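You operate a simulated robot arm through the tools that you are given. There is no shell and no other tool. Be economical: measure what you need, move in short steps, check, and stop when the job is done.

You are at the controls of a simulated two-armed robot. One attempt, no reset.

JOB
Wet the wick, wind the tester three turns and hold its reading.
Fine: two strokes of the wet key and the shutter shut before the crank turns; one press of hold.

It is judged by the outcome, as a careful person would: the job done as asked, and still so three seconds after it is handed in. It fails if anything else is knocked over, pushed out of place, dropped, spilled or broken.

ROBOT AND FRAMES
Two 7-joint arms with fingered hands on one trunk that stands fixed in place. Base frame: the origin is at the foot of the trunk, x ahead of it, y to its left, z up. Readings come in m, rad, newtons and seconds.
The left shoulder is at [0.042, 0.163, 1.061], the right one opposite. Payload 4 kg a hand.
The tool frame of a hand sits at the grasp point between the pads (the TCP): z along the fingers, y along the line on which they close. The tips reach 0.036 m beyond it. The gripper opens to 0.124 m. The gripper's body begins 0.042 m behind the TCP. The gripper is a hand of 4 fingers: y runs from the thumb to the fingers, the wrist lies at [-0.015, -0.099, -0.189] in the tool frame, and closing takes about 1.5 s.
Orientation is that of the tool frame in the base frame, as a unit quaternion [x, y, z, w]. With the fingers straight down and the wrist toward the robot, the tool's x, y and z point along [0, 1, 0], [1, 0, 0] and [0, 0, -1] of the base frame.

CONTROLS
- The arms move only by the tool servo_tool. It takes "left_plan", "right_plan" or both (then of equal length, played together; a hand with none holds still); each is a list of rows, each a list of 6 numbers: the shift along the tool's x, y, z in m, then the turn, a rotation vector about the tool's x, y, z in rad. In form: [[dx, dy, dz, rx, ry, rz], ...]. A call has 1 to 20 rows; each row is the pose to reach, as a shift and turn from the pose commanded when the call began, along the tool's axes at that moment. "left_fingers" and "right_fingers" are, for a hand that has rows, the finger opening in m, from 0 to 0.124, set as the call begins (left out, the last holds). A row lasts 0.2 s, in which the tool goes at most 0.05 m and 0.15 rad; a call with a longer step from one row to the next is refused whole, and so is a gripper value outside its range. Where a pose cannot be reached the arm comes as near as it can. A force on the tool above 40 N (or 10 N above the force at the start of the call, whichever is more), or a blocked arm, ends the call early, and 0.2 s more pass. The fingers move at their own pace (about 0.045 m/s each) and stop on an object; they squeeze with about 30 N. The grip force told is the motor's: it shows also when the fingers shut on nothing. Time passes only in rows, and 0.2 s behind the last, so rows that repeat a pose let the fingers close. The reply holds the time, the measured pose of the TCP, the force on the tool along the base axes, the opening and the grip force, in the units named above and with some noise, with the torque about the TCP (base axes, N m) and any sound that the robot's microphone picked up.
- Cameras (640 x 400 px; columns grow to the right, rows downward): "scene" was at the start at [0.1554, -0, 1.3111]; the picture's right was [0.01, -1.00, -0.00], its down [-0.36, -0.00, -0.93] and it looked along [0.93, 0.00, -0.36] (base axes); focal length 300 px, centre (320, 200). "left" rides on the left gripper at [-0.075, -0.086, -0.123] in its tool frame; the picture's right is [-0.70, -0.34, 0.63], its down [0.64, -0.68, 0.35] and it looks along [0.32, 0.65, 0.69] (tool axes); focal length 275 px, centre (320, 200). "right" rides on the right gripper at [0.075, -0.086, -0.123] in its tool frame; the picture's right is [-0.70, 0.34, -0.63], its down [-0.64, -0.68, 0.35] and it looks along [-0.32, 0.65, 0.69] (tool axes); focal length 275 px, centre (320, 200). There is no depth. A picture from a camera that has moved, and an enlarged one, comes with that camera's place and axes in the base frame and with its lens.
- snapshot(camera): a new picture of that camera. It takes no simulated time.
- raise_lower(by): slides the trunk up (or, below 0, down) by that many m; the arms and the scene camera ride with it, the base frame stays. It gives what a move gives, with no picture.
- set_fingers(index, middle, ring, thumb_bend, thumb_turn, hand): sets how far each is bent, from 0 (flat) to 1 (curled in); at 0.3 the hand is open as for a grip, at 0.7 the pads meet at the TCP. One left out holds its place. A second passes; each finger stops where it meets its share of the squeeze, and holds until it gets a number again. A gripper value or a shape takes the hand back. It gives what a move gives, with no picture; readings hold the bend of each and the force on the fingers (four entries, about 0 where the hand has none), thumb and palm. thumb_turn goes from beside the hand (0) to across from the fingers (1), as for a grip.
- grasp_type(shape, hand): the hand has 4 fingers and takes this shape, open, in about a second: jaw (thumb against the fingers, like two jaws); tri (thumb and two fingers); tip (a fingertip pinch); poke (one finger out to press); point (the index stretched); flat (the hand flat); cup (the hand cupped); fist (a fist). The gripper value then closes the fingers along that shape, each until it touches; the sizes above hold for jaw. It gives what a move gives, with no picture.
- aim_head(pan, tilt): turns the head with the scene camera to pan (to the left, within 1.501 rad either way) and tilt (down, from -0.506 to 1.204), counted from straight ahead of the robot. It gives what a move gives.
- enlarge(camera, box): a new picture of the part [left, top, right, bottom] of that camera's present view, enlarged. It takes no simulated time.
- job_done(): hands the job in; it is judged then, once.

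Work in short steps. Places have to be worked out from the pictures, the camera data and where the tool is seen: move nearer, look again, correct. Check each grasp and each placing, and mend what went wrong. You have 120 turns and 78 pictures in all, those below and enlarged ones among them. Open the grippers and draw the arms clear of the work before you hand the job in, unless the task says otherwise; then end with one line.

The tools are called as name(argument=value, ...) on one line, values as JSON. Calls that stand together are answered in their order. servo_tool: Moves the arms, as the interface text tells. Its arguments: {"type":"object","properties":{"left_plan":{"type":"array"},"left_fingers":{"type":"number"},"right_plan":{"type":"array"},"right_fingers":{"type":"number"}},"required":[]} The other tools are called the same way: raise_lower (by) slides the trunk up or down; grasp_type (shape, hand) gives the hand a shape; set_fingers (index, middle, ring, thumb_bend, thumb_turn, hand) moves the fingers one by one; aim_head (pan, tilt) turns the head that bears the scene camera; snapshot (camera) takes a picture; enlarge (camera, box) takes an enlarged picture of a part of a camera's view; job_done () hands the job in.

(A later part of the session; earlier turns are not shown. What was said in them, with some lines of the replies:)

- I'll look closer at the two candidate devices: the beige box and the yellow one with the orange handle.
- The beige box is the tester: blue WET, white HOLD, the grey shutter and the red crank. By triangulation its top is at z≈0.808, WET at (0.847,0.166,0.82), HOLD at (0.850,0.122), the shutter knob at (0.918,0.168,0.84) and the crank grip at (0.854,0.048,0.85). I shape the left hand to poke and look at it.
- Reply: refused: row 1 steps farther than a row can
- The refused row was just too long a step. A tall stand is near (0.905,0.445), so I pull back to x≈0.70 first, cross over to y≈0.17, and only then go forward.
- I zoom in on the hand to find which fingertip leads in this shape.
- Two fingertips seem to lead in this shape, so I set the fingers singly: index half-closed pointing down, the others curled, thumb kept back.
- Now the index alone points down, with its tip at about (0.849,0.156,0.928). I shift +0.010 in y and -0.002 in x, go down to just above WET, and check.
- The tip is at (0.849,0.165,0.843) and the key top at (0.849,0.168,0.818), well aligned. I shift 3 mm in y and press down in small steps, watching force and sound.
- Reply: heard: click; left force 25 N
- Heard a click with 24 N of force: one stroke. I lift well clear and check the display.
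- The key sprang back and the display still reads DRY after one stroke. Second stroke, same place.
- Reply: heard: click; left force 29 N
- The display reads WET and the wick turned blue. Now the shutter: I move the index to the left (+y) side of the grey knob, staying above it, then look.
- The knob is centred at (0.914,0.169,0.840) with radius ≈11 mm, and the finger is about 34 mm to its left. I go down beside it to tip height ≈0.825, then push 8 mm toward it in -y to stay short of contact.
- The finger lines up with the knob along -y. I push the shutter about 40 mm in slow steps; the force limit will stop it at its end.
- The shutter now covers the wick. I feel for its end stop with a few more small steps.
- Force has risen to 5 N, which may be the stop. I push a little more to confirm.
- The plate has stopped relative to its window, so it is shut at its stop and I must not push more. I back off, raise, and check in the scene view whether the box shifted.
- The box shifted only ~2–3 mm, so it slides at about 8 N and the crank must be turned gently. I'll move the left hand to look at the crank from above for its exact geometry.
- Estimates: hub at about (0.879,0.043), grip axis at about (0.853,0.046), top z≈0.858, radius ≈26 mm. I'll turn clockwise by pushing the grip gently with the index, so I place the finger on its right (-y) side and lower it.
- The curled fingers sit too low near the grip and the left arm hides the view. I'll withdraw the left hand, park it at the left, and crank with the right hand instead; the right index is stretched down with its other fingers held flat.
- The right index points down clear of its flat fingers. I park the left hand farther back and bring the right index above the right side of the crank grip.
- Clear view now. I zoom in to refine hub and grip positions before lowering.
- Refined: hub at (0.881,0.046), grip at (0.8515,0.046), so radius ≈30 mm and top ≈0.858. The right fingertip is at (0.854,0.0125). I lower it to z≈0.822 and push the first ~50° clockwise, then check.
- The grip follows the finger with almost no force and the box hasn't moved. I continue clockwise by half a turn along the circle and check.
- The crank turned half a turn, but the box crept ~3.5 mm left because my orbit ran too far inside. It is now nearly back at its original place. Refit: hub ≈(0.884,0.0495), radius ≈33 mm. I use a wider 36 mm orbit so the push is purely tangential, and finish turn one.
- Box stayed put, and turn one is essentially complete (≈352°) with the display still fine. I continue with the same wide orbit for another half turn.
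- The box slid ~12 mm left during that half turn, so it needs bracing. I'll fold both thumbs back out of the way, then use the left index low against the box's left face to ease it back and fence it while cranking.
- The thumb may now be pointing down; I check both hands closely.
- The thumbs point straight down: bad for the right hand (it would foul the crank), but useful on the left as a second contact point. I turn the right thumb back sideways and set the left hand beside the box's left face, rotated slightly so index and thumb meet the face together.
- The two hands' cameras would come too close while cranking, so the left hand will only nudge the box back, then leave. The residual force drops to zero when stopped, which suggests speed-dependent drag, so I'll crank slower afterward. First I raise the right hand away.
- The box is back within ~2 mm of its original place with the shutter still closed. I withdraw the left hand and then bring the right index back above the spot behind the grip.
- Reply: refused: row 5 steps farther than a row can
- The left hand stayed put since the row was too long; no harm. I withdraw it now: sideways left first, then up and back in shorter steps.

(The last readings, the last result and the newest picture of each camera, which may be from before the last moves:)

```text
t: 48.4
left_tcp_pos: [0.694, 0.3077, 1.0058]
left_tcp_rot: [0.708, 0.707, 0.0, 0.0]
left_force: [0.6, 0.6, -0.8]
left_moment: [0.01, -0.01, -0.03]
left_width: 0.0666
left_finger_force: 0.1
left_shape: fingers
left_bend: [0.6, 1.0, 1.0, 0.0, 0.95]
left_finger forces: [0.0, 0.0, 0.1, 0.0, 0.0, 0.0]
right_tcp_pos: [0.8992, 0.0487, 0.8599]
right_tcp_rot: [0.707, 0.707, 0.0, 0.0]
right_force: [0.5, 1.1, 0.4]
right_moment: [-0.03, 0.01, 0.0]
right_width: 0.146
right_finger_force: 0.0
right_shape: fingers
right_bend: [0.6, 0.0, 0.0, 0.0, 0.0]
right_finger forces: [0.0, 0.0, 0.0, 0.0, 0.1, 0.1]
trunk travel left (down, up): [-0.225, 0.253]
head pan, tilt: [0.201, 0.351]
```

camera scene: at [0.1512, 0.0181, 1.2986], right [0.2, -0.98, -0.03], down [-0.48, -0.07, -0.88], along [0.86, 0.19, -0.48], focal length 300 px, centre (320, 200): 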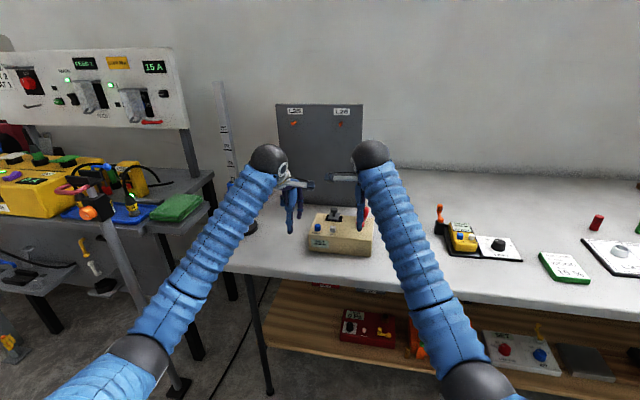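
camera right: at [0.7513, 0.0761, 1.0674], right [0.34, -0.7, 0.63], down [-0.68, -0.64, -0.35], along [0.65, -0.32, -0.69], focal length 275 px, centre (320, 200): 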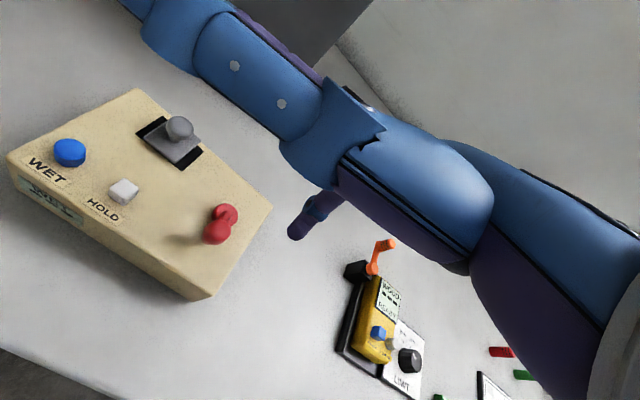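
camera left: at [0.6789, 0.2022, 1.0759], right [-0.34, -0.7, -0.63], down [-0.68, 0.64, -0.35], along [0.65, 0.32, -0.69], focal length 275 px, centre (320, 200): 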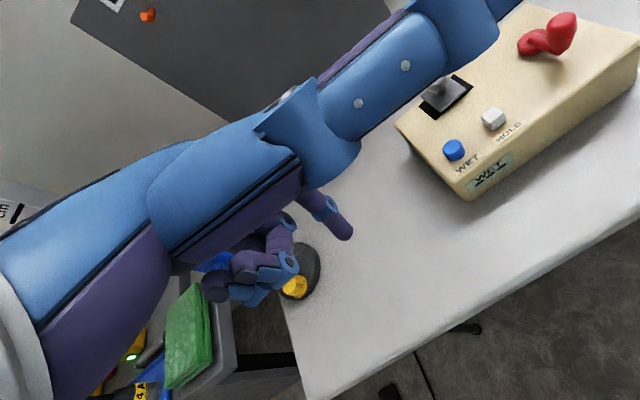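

Combining both cameras, the hub is nearer (0.883,0.056), so my earlier orbit was a few mm off in y, which explains the box being wedged left. I go on with the corrected centre at half the speed to complete turn two.

servo_tool(right_plan=[[-0.0047, 0.0035, 0, 0, 0, 0], [-0.0102, 0.0031, 0, 0, 0, 0], [-0.0156, 0.0018, 0, 0, 0, 0], [-0.0208, -0.0002, 0, 0, 0, 0], [-0.0256, -0.003, 0, 0, 0, 0], [-0.0299, -0.0064, 0, 0, 0, 0], [-0.0337, -0.0105, 0, 0, 0, 0], [-0.0368, -0.0151, 0, 0, 0, 0], [-0.0392, -0.0201, 0, 0, 0, 0], [-0.0408, -0.0254, 0, 0, 0, 0], [-0.0416, -0.0309, 0, 0, 0, 0], [-0.0416, -0.0364, 0, 0, 0, 0], [-0.0407, -0.0419, 0, 0, 0, 0], [-0.0391, -0.0472, 0, 0, 0, 0], [-0.0366, -0.0522, 0, 0, 0, 0], [-0.0335, -0.0567, 0, 0, 0, 0], [-0.0297, -0.0608, 0, 0, 0, 0], [-0.0253, -0.0642, 0, 0, 0, 0], [-0.0205, -0.067, 0, 0, 0, 0], [-0.0153, -0.0689, 0, 0, 0, 0]])

enlarge(camera="scene", box=[310, 190, 400, 260])

```text
t: 52.6
left_tcp_pos: [0.6923, 0.3093, 1.0061]
left_tcp_rot: [0.707, 0.707, 0.0, 0.0]
left_force: [-0.3, -0.6, -0.4]
left_moment: [-0.01, 0.0, 0.06]
left_width: 0.0666
left_finger_force: 0.0
left_shape: fingers
left_bend: [0.6, 1.0, 1.0, 0.0, 0.95]
left_finger forces: [0.0, 0.1, 0.0, 0.1, 0.1, 0.1]
right_tcp_pos: [0.8307, 0.0352, 0.8602]
right_tcp_rot: [0.707, 0.707, 0.0, 0.0]
right_force: [0.4, 0.3, 0.0]
right_moment: [-0.01, 0.0, 0.0]
right_width: 0.1461
right_finger_force: 0.3
right_shape: fingers
right_bend: [0.6, 0.0, 0.0, 0.0, 0.0]
right_finger forces: [0.2, 0.0, 0.1, 0.1, 0.0, 0.0]
trunk travel left (down, up): [-0.225, 0.253]
head pan, tilt: [0.201, 0.351]
```

```text
5.71 times, centred on (355, 225) of scene
camera zoom: at [0.1514, 0.0183, 1.2985], right [0.2, -0.98, -0.03], down [-0.48, -0.07, -0.88], along [0.86, 0.19, -0.48], focal length 1713 px, centre (120, 57)
```

zoom: 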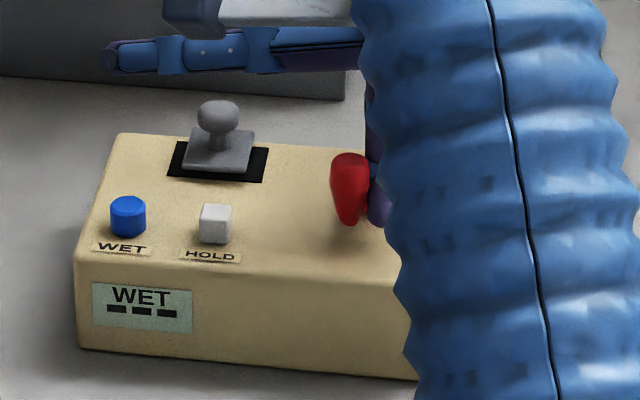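

Turn two is complete and the box did not move. I take a close look from the hand camera to refine the hub location before the critical left-side arc.

enlarge(camera="right", box=[190, 130, 340, 230])

```text
4.00 times, centred on (265, 180) of right
camera zoom: at [0.7438, 0.1109, 0.9843], right [0.34, -0.7, 0.63], down [-0.68, -0.64, -0.35], along [0.65, -0.32, -0.69], focal length 1101 px, centre (540, 280)
```

zoom: 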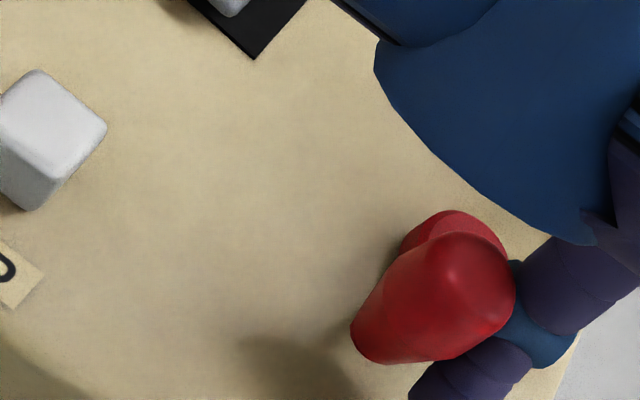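

Hub now estimated at (0.884,0.055). For the left-side arc I use a slightly wider radius (39 mm) and slower rows so nothing wedges outward, and check midway.

servo_tool(right_plan=[[0.0035, -0.0012, 0, 0, 0, 0], [0.0072, -0.002, 0, 0, 0, 0], [0.011, -0.0024, 0, 0, 0, 0], [0.0149, -0.0024, 0, 0, 0, 0], [0.0187, -0.0015, 0, 0, 0, 0], [0.0224, -0.0002, 0, 0, 0, 0], [0.026, 0.0014, 0, 0, 0, 0], [0.0293, 0.0033, 0, 0, 0, 0], [0.0325, 0.0056, 0, 0, 0, 0], [0.0354, 0.0082, 0, 0, 0, 0]])

enlarge(camera="scene", box=[310, 190, 400, 260])

```text
t: 54.8
left_tcp_pos: [0.6933, 0.3097, 1.0064]
left_tcp_rot: [0.707, 0.707, 0.001, 0.0]
left_force: [0.1, -0.1, 0.8]
left_moment: [0.01, 0.02, 0.03]
left_width: 0.0666
left_finger_force: 0.1
left_shape: fingers
left_bend: [0.6, 1.0, 1.0, 0.0, 0.95]
left_finger forces: [0.0, 0.0, 0.1, 0.0, 0.1, 0.1]
right_tcp_pos: [0.8386, 0.0703, 0.8611]
right_tcp_rot: [0.707, 0.707, 0.0, -0.001]
right_force: [-0.5, 0.4, 1.2]
right_moment: [-0.03, 0.01, -0.05]
right_width: 0.1459
right_finger_force: 0.2
right_shape: fingers
right_bend: [0.6, 0.0, 0.0, 0.0, 0.0]
right_finger forces: [0.1, 0.1, 0.1, 0.0, 0.1, 0.0]
trunk travel left (down, up): [-0.225, 0.253]
head pan, tilt: [0.201, 0.351]
```

```text
5.71 times, centred on (355, 225) of scene
camera zoom: at [0.1514, 0.0183, 1.2985], right [0.2, -0.98, -0.03], down [-0.48, -0.07, -0.88], along [0.86, 0.19, -0.48], focal length 1713 px, centre (120, 57)
```

zoom: 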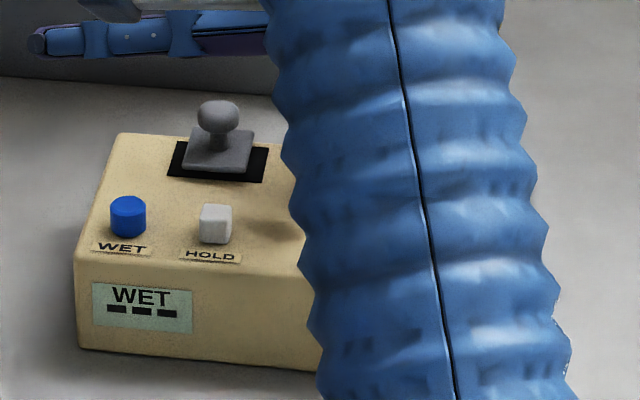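

No box motion so far. I continue slowly over the left side in another small piece.

servo_tool(right_plan=[[0.0026, 0.0029, 0, 0, 0, 0], [0.005, 0.006, 0, 0, 0, 0], [0.007, 0.0094, 0, 0, 0, 0], [0.0086, 0.0129, 0, 0, 0, 0], [0.0099, 0.0166, 0, 0, 0, 0], [0.0109, 0.0204, 0, 0, 0, 0], [0.0114, 0.0242, 0, 0, 0, 0], [0.0116, 0.0281, 0, 0, 0, 0]])

enlarge(camera="scene", box=[310, 190, 400, 260])

enlarge(camera="right", box=[190, 160, 370, 280])

```text
t: 56.6
left_tcp_pos: [0.6931, 0.3093, 1.0069]
left_tcp_rot: [0.707, 0.707, 0.0, 0.0]
left_force: [-0.2, 0.0, 0.3]
left_moment: [0.01, 0.0, 0.02]
left_width: 0.0667
left_finger_force: 0.0
left_shape: fingers
left_bend: [0.6, 1.0, 1.0, 0.0, 0.95]
left_finger forces: [0.0, 0.0, 0.0, 0.0, 0.0, 0.1]
right_tcp_pos: [0.8665, 0.0814, 0.86]
right_tcp_rot: [0.708, 0.707, 0.0, 0.0]
right_force: [-0.6, 0.1, 0.2]
right_moment: [0.01, 0.0, 0.0]
right_width: 0.146
right_finger_force: 0.0
right_shape: fingers
right_bend: [0.6, 0.0, 0.0, 0.0, 0.0]
right_finger forces: [0.0, 0.0, 0.0, 0.0, 0.0, 0.1]
trunk travel left (down, up): [-0.225, 0.253]
head pan, tilt: [0.201, 0.351]
```

```text
5.71 times, centred on (355, 225) of scene
camera zoom: at [0.1514, 0.0183, 1.2985], right [0.2, -0.98, -0.03], down [-0.48, -0.07, -0.88], along [0.86, 0.19, -0.48], focal length 1713 px, centre (120, 57)
```

zoom: 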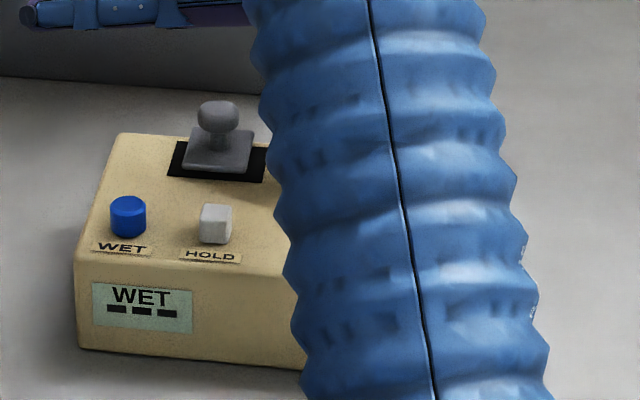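

```text
3.33 times, centred on (280, 220) of right
camera zoom: at [0.7802, 0.1572, 0.984], right [0.34, -0.7, 0.63], down [-0.68, -0.64, -0.35], along [0.65, -0.32, -0.69], focal length 918 px, centre (453, 133)
```

zoom: 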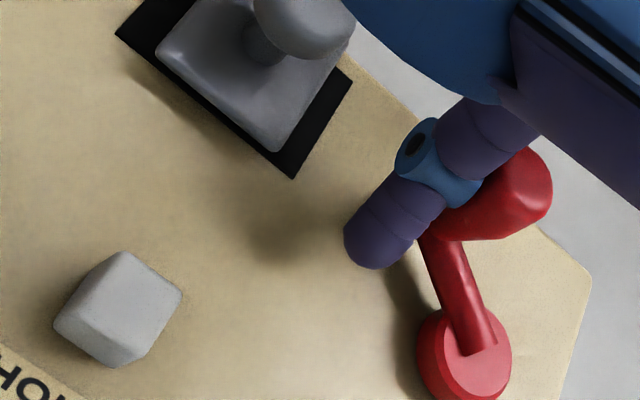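

Still no box motion, and the grip is ahead of the finger at about 45°. I continue around the far side with the centre refined to (0.881,0.057).

servo_tool(right_plan=[[0.002, 0.0036, 0, 0, 0, 0], [0.0006, 0.0093, 0, 0, 0, 0], [-0.0016, 0.0147, 0, 0, 0, 0], [-0.0047, 0.0197, 0, 0, 0, 0], [-0.0084, 0.0242, 0, 0, 0, 0], [-0.0128, 0.028, 0, 0, 0, 0], [-0.0177, 0.0312, 0, 0, 0, 0], [-0.023, 0.0336, 0, 0, 0, 0], [-0.0287, 0.0352, 0, 0, 0, 0], [-0.0345, 0.036, 0, 0, 0, 0], [-0.0403, 0.0358, 0, 0, 0, 0], [-0.046, 0.0348, 0, 0, 0, 0]])

enlarge(camera="scene", box=[310, 190, 400, 260])

enlarge(camera="right", box=[190, 160, 370, 280])

```text
t: 59.2
left_tcp_pos: [0.6924, 0.3084, 1.005]
left_tcp_rot: [0.708, 0.706, 0.0, 0.0]
left_force: [-0.4, 0.2, 0.7]
left_moment: [0.02, 0.0, -0.02]
left_width: 0.0668
left_finger_force: 0.1
left_shape: fingers
left_bend: [0.6, 1.0, 1.0, 0.0, 0.95]
left_finger forces: [0.1, 0.1, 0.0, 0.1, 0.1, 0.0]
right_tcp_pos: [0.9017, 0.0353, 0.8596]
right_tcp_rot: [0.707, 0.707, -0.001, -0.001]
right_force: [1.0, 0.6, -0.4]
right_moment: [-0.01, -0.03, -0.02]
right_width: 0.146
right_finger_force: 0.0
right_shape: fingers
right_bend: [0.6, 0.0, 0.0, 0.0, 0.0]
right_finger forces: [0.1, 0.0, 0.0, 0.1, 0.1, 0.1]
trunk travel left (down, up): [-0.225, 0.253]
head pan, tilt: [0.201, 0.351]
```

```text
5.71 times, centred on (355, 225) of scene
camera zoom: at [0.1514, 0.0181, 1.2985], right [0.2, -0.98, -0.03], down [-0.48, -0.07, -0.88], along [0.86, 0.19, -0.48], focal length 1713 px, centre (120, 57)
```

zoom: 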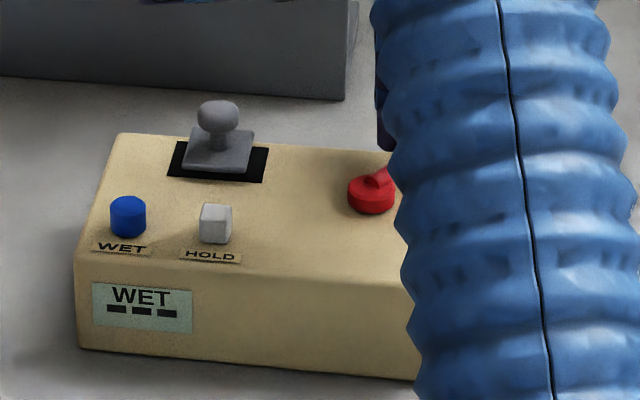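

```text
3.33 times, centred on (280, 220) of right
camera zoom: at [0.8161, 0.111, 0.9832], right [0.34, -0.7, 0.63], down [-0.68, -0.64, -0.34], along [0.65, -0.32, -0.69], focal length 918 px, centre (453, 133)
```

zoom: 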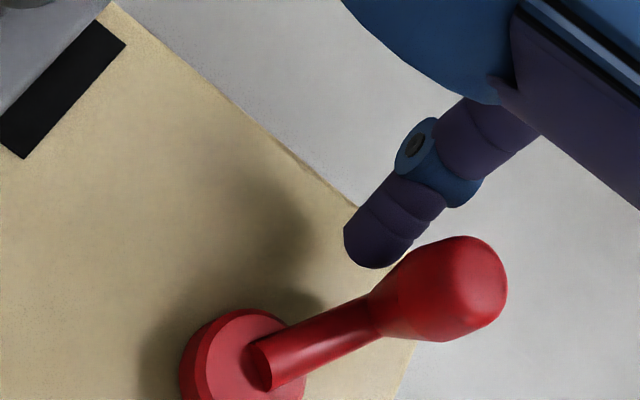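

Box still unmoved; the display is clear. I finish the third turn to a touch past its starting angle.

servo_tool(right_plan=[[-0.0055, -0.0023, 0, 0, 0, 0], [-0.0104, -0.0054, 0, 0, 0, 0], [-0.0148, -0.0091, 0, 0, 0, 0], [-0.0185, -0.0135, 0, 0, 0, 0], [-0.0214, -0.0182, 0, 0, 0, 0], [-0.0241, -0.0231, 0, 0, 0, 0], [-0.026, -0.0283, 0, 0, 0, 0], [-0.027, -0.0337, 0, 0, 0, 0], [-0.0273, -0.0393, 0, 0, 0, 0], [-0.0267, -0.0448, 0, 0, 0, 0], [-0.0248, -0.05, 0, 0, 0, 0], [-0.0227, -0.055, 0, 0, 0, 0], [-0.0194, -0.0594, 0, 0, 0, 0], [-0.0159, -0.0635, 0, 0, 0, 0], [-0.0118, -0.067, 0, 0, 0, 0], [-0.0073, -0.0699, 0, 0, 0, 0], [-0.0073, -0.0699, 0, 0, 0, 0]])

enlarge(camera="scene", box=[310, 190, 400, 260])

```text
t: 62.8
left_tcp_pos: [0.6933, 0.3095, 1.007]
left_tcp_rot: [0.707, 0.707, 0.0, 0.001]
left_force: [0.3, -0.2, 0.0]
left_moment: [-0.01, 0.02, -0.02]
left_width: 0.0667
left_finger_force: 0.1
left_shape: fingers
left_bend: [0.6, 1.0, 1.0, 0.0, 0.95]
left_finger forces: [0.0, 0.1, 0.0, 0.0, 0.0, 0.0]
right_tcp_pos: [0.8325, 0.0295, 0.8612]
right_tcp_rot: [0.708, 0.707, 0.0, -0.001]
right_force: [0.2, -0.5, -0.3]
right_moment: [0.0, -0.03, -0.02]
right_width: 0.1457
right_finger_force: 0.0
right_shape: fingers
right_bend: [0.6, 0.0, 0.0, 0.0, 0.0]
right_finger forces: [0.1, 0.0, 0.0, 0.0, 0.1, 0.0]
trunk travel left (down, up): [-0.225, 0.253]
head pan, tilt: [0.201, 0.351]
```

```text
5.71 times, centred on (355, 225) of scene
camera zoom: at [0.1514, 0.0182, 1.2985], right [0.2, -0.98, -0.03], down [-0.48, -0.07, -0.88], along [0.86, 0.19, -0.48], focal length 1713 px, centre (120, 57)
```

zoom: 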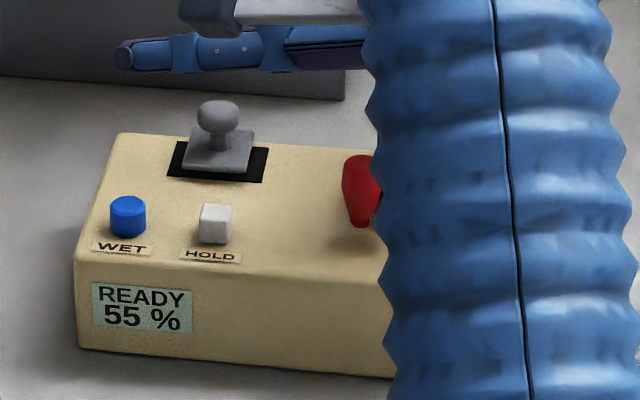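

The display reads READY 55 %. Now one press of HOLD, at about (0.849,0.126): I lift the right finger clear of the crank, move above HOLD, and verify before pressing.

servo_tool(right_plan=[[-0.003, 0, -0.03, 0, 0, 0], [-0.003, 0, -0.07, 0, 0, 0], [0.03, -0.001, -0.075, 0, 0, 0], [0.07, -0.001, -0.075, 0, 0, 0], [0.0845, -0.001, -0.06, 0, 0, 0], [0.0845, -0.001, -0.02, 0, 0, 0], [0.0845, -0.001, -0.02, 0, 0, 0]])

enlarge(camera="right", box=[190, 160, 370, 280])

enlarge(camera="scene", box=[310, 190, 400, 260])

```text
t: 64.4
left_tcp_pos: [0.6939, 0.3098, 1.0072]
left_tcp_rot: [0.707, 0.707, 0.001, 0.0]
left_force: [-0.5, 0.1, -0.2]
left_moment: [0.0, -0.02, -0.02]
left_width: 0.0666
left_finger_force: 0.1
left_shape: fingers
left_bend: [0.6, 1.0, 1.0, 0.0, 0.95]
left_finger forces: [0.1, 0.0, 0.1, 0.1, 0.0, 0.1]
right_tcp_pos: [0.8378, 0.1011, 0.8947]
right_tcp_rot: [0.713, 0.701, 0.003, 0.01]
right_force: [-0.6, 1.1, 0.0]
right_moment: [0.0, 0.01, 0.01]
right_width: 0.1456
right_finger_force: 0.1
right_shape: fingers
right_bend: [0.6, 0.0, 0.0, 0.0, 0.0]
right_finger forces: [0.1, 0.1, 0.0, 0.0, 0.0, 0.0]
trunk travel left (down, up): [-0.225, 0.253]
head pan, tilt: [0.201, 0.351]
```

```text
3.33 times, centred on (280, 220) of right
camera zoom: at [0.7509, 0.1791, 1.0153], right [0.31, -0.69, 0.65], down [-0.68, -0.64, -0.35], along [0.66, -0.33, -0.68], focal length 918 px, centre (453, 133)
```

zoom: 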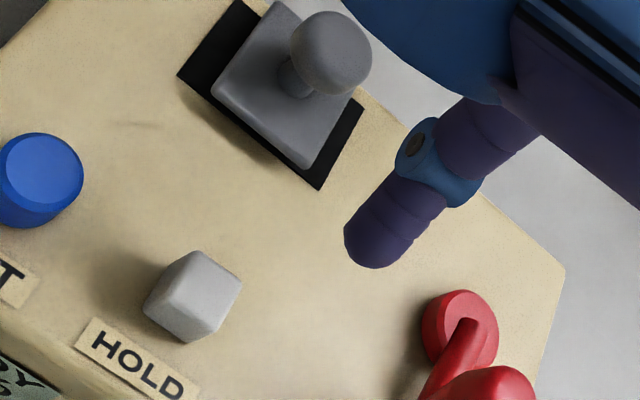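

```text
5.71 times, centred on (355, 225) of scene
camera zoom: at [0.1511, 0.0184, 1.2986], right [0.2, -0.98, -0.03], down [-0.48, -0.07, -0.88], along [0.86, 0.19, -0.48], focal length 1713 px, centre (120, 57)
```

zoom: 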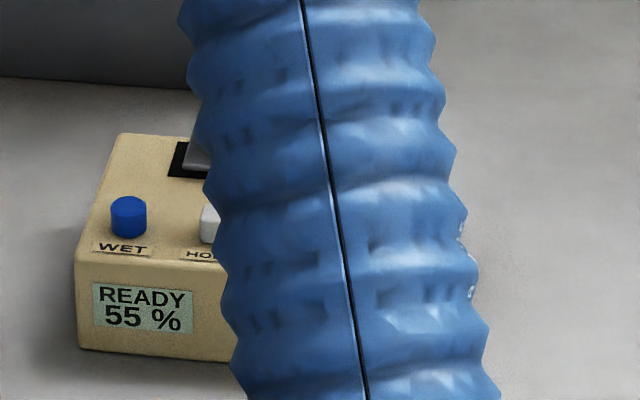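

The right arm cannot quite reach HOLD, so I retreat it to the right, then use the left index, thumb turned aside as when it pressed WET.

servo_tool(right_plan=[[0, -0.005, -0.04, 0, 0, 0], [-0.03, -0.01, -0.07, 0, 0, 0], [-0.07, -0.02, -0.09, 0, 0, 0], [-0.11, -0.03, -0.11, 0, 0, 0], [-0.15, -0.05, -0.13, 0, 0, 0], [-0.19, -0.07, -0.14, 0, 0, 0], [-0.23, -0.09, -0.15, 0, 0, 0], [-0.27, -0.11, -0.16, 0, 0, 0], [-0.3, -0.14, -0.17, 0, 0, 0], [-0.305, -0.18, -0.18, 0, 0, 0], [-0.305, -0.22, -0.2, 0, 0, 0], [-0.305, -0.22, -0.2, 0, 0, 0]])

set_fingers(hand="left", index=0.6, thumb_turn=0.0)

servo_tool(left_plan=[[-0.03, 0.03, 0.01, 0, 0, 0], [-0.06, 0.06, 0.02, 0, 0, 0], [-0.09, 0.09, 0.03, 0, 0, 0], [-0.12, 0.11, 0.045, 0, 0, 0], [-0.15, 0.13, 0.06, 0, 0, 0], [-0.17, 0.139, 0.08, 0, 0, 0], [-0.173, 0.139, 0.11, 0, 0, 0], [-0.173, 0.139, 0.13, 0, 0, 0], [-0.173, 0.139, 0.13, 0, 0, 0]])

enlarge(camera="left", box=[260, 150, 480, 300])

enlarge(camera="scene", box=[310, 190, 400, 260])

```text
t: 67.0
left_tcp_pos: [0.6931, 0.3082, 1.0066]
left_tcp_rot: [0.707, 0.707, 0.0, -0.001]
left_force: [-0.2, 0.3, 0.0]
left_moment: [0.01, 0.01, -0.02]
left_width: 0.0669
left_finger_force: 0.1
left_shape: fingers
left_bend: [0.6, 1.0, 1.0, 0.0, 0.95]
left_finger forces: [0.1, 0.0, 0.0, 0.0, 0.0, 0.0]
right_tcp_pos: [0.7683, -0.1852, 0.9939]
right_tcp_rot: [0.708, 0.706, 0.001, 0.002]
right_force: [-0.7, 0.1, 0.7]
right_moment: [0.03, -0.03, -0.04]
right_width: 0.146
right_finger_force: 0.0
right_shape: fingers
right_bend: [0.6, 0.0, 0.0, 0.0, 0.0]
right_finger forces: [0.0, 0.0, 0.0, 0.1, 0.0, 0.1]
right hand out of reach, approached as far as the arm can: row 6, 7, 8, 9, 10, 11, 12
trunk travel left (down, up): [-0.225, 0.253]
head pan, tilt: [0.201, 0.351]
```

```text
t: 68.0
left_tcp_pos: [0.6918, 0.3083, 1.0056]
left_tcp_rot: [0.707, 0.708, 0.0, 0.0]
left_force: [-0.4, -0.3, -1.0]
left_moment: [0.01, -0.01, 0.01]
left_width: 0.1462
left_finger_force: 0.0
left_shape: fingers
left_bend: [0.6, 1.0, 1.0, 0.0, 0.0]
left_finger forces: [0.0, 0.1, 0.0, 0.0, 0.0, 0.0]
right_tcp_pos: [0.7678, -0.1864, 0.993]
right_tcp_rot: [0.708, 0.707, 0.001, 0.002]
right_force: [0.3, 0.3, -0.7]
right_moment: [0.0, 0.02, -0.01]
right_width: 0.1458
right_finger_force: 0.0
right_shape: fingers
right_bend: [0.6, 0.0, 0.0, 0.0, 0.0]
right_finger forces: [0.1, 0.1, 0.0, 0.0, 0.0, 0.0]
trunk travel left (down, up): [-0.225, 0.253]
head pan, tilt: [0.201, 0.351]
```

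```text
t: 70.0
left_tcp_pos: [0.8295, 0.1363, 0.8759]
left_tcp_rot: [0.707, 0.707, -0.001, 0.001]
left_force: [-1.1, -0.3, 0.4]
left_moment: [0.05, 0.0, -0.01]
left_width: 0.1458
left_finger_force: 0.2
left_shape: fingers
left_bend: [0.6, 1.0, 1.0, 0.0, 0.0]
left_finger forces: [0.0, 0.0, 0.0, 0.0, 0.1, 0.0]
right_tcp_pos: [0.768, -0.1856, 0.9946]
right_tcp_rot: [0.708, 0.706, 0.001, 0.002]
right_force: [0.0, 0.1, 0.4]
right_moment: [0.01, -0.01, 0.02]
right_width: 0.1459
right_finger_force: 0.1
right_shape: fingers
right_bend: [0.6, 0.0, 0.0, 0.0, 0.0]
right_finger forces: [0.1, 0.0, 0.0, 0.0, 0.0, 0.0]
trunk travel left (down, up): [-0.225, 0.253]
head pan, tilt: [0.201, 0.351]
```

```text
2.67 times, centred on (370, 225) of left
camera zoom: at [0.7467, 0.0615, 0.9966], right [-0.34, -0.7, -0.63], down [-0.68, 0.65, -0.35], along [0.65, 0.32, -0.69], focal length 734 px, centre (187, 133)
```

zoom: 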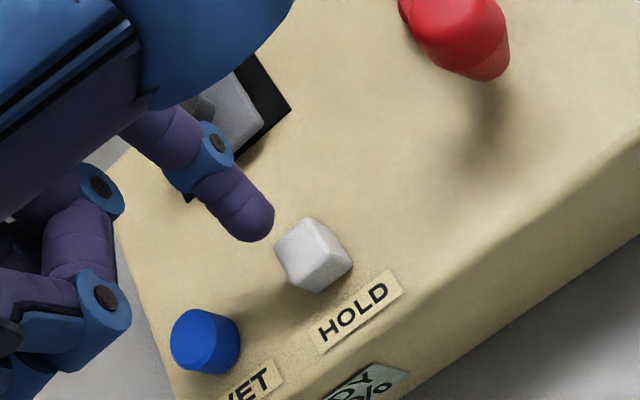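

```text
5.71 times, centred on (355, 225) of scene
camera zoom: at [0.1514, 0.018, 1.2986], right [0.2, -0.98, -0.03], down [-0.48, -0.07, -0.88], along [0.86, 0.19, -0.48], focal length 1713 px, centre (120, 57)
```

zoom: 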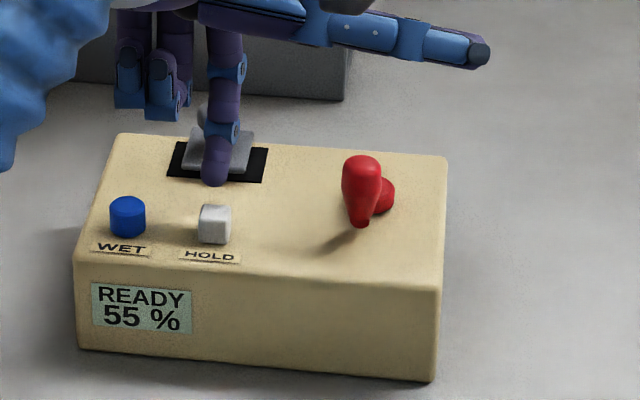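

The finger is lined up over HOLD, just as it was over WET. One single press.

servo_tool(left_plan=[[0, 0, 0.01, 0, 0, 0], [0, 0, 0.017, 0, 0, 0], [0, 0, 0.021, 0, 0, 0], [0, 0, 0.025, 0, 0, 0], [0, 0, 0.025, 0, 0, 0]])

```text
t: 71.2
left_tcp_pos: [0.8324, 0.1364, 0.8542]
left_tcp_rot: [0.707, 0.708, 0.001, 0.002]
left_force: [7.6, 2.7, 30.2]
left_moment: [-0.29, -0.98, 0.14]
left_width: 0.1453
left_finger_force: 15.7
left_shape: fingers
left_bend: [0.58, 1.0, 1.0, 0.0, 0.0]
left_finger forces: [31.1, 0.0, 0.0, 0.0, 0.0, 0.1]
right_tcp_pos: [0.7669, -0.185, 0.9969]
right_tcp_rot: [0.707, 0.707, 0.002, 0.003]
right_force: [0.0, -0.4, 0.7]
right_moment: [-0.02, 0.02, 0.0]
right_width: 0.1462
right_finger_force: 0.0
right_shape: fingers
right_bend: [0.6, 0.0, 0.0, 0.0, 0.0]
right_finger forces: [0.0, 0.0, 0.0, 0.1, 0.1, 0.0]
trunk travel left (down, up): [-0.225, 0.253]
head pan, tilt: [0.201, 0.351]
heard: click
```

It clicked. I lift off straight up, retreat the left arm, and check the display.

servo_tool(left_plan=[[0, 0, -0.02, 0, 0, 0], [0, 0, -0.06, 0, 0, 0], [0.03, -0.02, -0.09, 0, 0, 0], [0.06, -0.05, -0.11, 0, 0, 0], [0.09, -0.08, -0.13, 0, 0, 0], [0.12, -0.11, -0.14, 0, 0, 0], [0.15, -0.13, -0.15, 0, 0, 0], [0.17, -0.14, -0.16, 0, 0, 0], [0.17, -0.14, -0.16, 0, 0, 0]])

snapshot(camera="scene")

enlarge(camera="scene", box=[310, 190, 400, 260])

```text
t: 73.2
left_tcp_pos: [0.6926, 0.3065, 1.0125]
left_tcp_rot: [0.707, 0.707, 0.0, 0.0]
left_force: [0.2, -1.5, 0.1]
left_moment: [-0.02, 0.03, 0.01]
left_width: 0.146
left_finger_force: 0.0
left_shape: fingers
left_bend: [0.6, 1.0, 1.0, 0.0, 0.0]
left_finger forces: [0.1, 0.1, 0.0, 0.1, 0.1, 0.0]
right_tcp_pos: [0.7678, -0.1855, 0.9939]
right_tcp_rot: [0.708, 0.707, 0.0, 0.002]
right_force: [-0.3, 0.1, -0.2]
right_moment: [0.01, 0.01, 0.0]
right_width: 0.1459
right_finger_force: 0.1
right_shape: fingers
right_bend: [0.6, 0.0, 0.0, 0.0, 0.0]
right_finger forces: [0.0, 0.0, 0.0, 0.1, 0.0, 0.1]
trunk travel left (down, up): [-0.225, 0.253]
head pan, tilt: [0.201, 0.351]
```

```text
6 pictures are left
camera scene: at [0.1516, 0.0182, 1.2984], right [0.2, -0.98, -0.03], down [-0.48, -0.07, -0.88], along [0.86, 0.19, -0.48], focal length 300 px, centre (320, 200)
```

scene: 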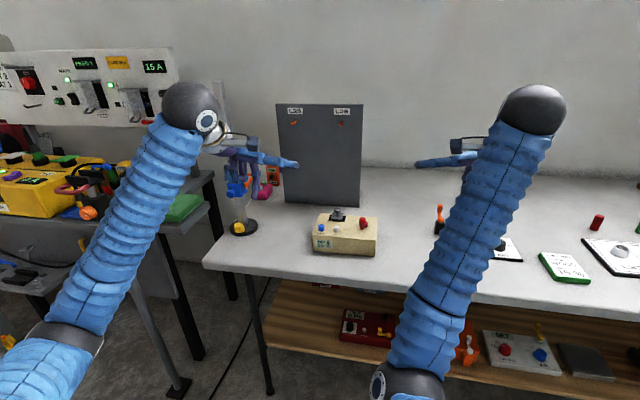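

```text
5.71 times, centred on (355, 225) of scene
camera zoom: at [0.1516, 0.0182, 1.2984], right [0.2, -0.98, -0.03], down [-0.48, -0.07, -0.88], along [0.86, 0.19, -0.48], focal length 1713 px, centre (120, 57)
```

zoom: 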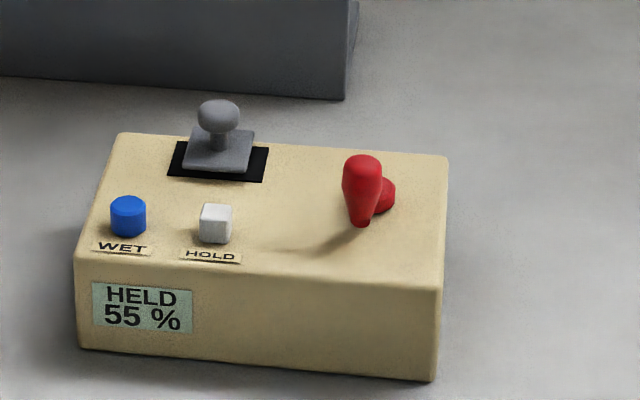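

HELD 55 %, with the box in place, shutter shut and arms clear. I open both hands and hand in.

grasp_type(shape="jaw", hand="left")

grasp_type(shape="jaw", hand="right")

snapshot(camera="scene")

```text
t: 74.1
left_tcp_pos: [0.6931, 0.306, 1.0118]
left_tcp_rot: [0.707, 0.707, 0.0, -0.001]
left_force: [0.4, 0.1, 0.1]
left_moment: [-0.01, 0.01, 0.0]
left_width: 0.124
left_finger_force: 0.1
left_shape: jaw
left_bend: [0.3, 0.3, 0.3, 0.3, 0.97]
left_finger forces: [0.0, 0.0, 0.0, 0.0, 0.0, 0.1]
right_tcp_pos: [0.7686, -0.1861, 0.9943]
right_tcp_rot: [0.708, 0.707, 0.001, 0.001]
right_force: [-0.1, 0.6, -0.6]
right_moment: [0.02, -0.02, 0.03]
right_width: 0.1458
right_finger_force: 0.1
right_shape: fingers
right_bend: [0.6, 0.0, 0.0, 0.0, 0.0]
right_finger forces: [0.0, 0.0, 0.0, 0.1, 0.0, 0.0]
trunk travel left (down, up): [-0.225, 0.253]
head pan, tilt: [0.201, 0.351]
```

```text
t: 75.0
left_tcp_pos: [0.6923, 0.3055, 1.0109]
left_tcp_rot: [0.707, 0.707, 0.0, 0.0]
left_force: [-0.9, -0.8, -0.1]
left_moment: [-0.01, -0.05, 0.03]
left_width: 0.124
left_finger_force: 0.1
left_shape: jaw
left_bend: [0.3, 0.3, 0.3, 0.3, 0.97]
left_finger forces: [0.1, 0.0, 0.0, 0.0, 0.0, 0.0]
right_tcp_pos: [0.7685, -0.1863, 0.9944]
right_tcp_rot: [0.708, 0.706, 0.0, 0.002]
right_force: [0.4, 0.4, 0.1]
right_moment: [-0.01, -0.01, -0.02]
right_width: 0.124
right_finger_force: 0.2
right_shape: jaw
right_bend: [0.3, 0.3, 0.3, 0.3, 0.97]
right_finger forces: [0.1, 0.1, 0.0, 0.0, 0.1, 0.0]
trunk travel left (down, up): [-0.225, 0.253]
head pan, tilt: [0.201, 0.351]
```

```text
4 pictures are left
camera scene: at [0.1514, 0.0182, 1.2985], right [0.2, -0.98, -0.03], down [-0.48, -0.07, -0.88], along [0.86, 0.19, -0.48], focal length 300 px, centre (320, 200)
```

scene: 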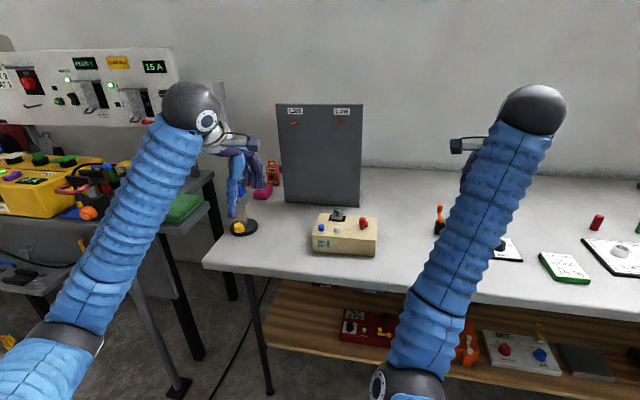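

Both hands are open and clear, nothing else looks disturbed, and the tester reads HELD. I hand the job in.

job_done()

```text
The job is handed in.
```

The tester now shows HELD 55 %, after two strokes of WET, the shutter shut, three clockwise crank turns and one press of HOLD; the box slid up to about 13 mm while I worked and I nudged it back to within about 2 mm.
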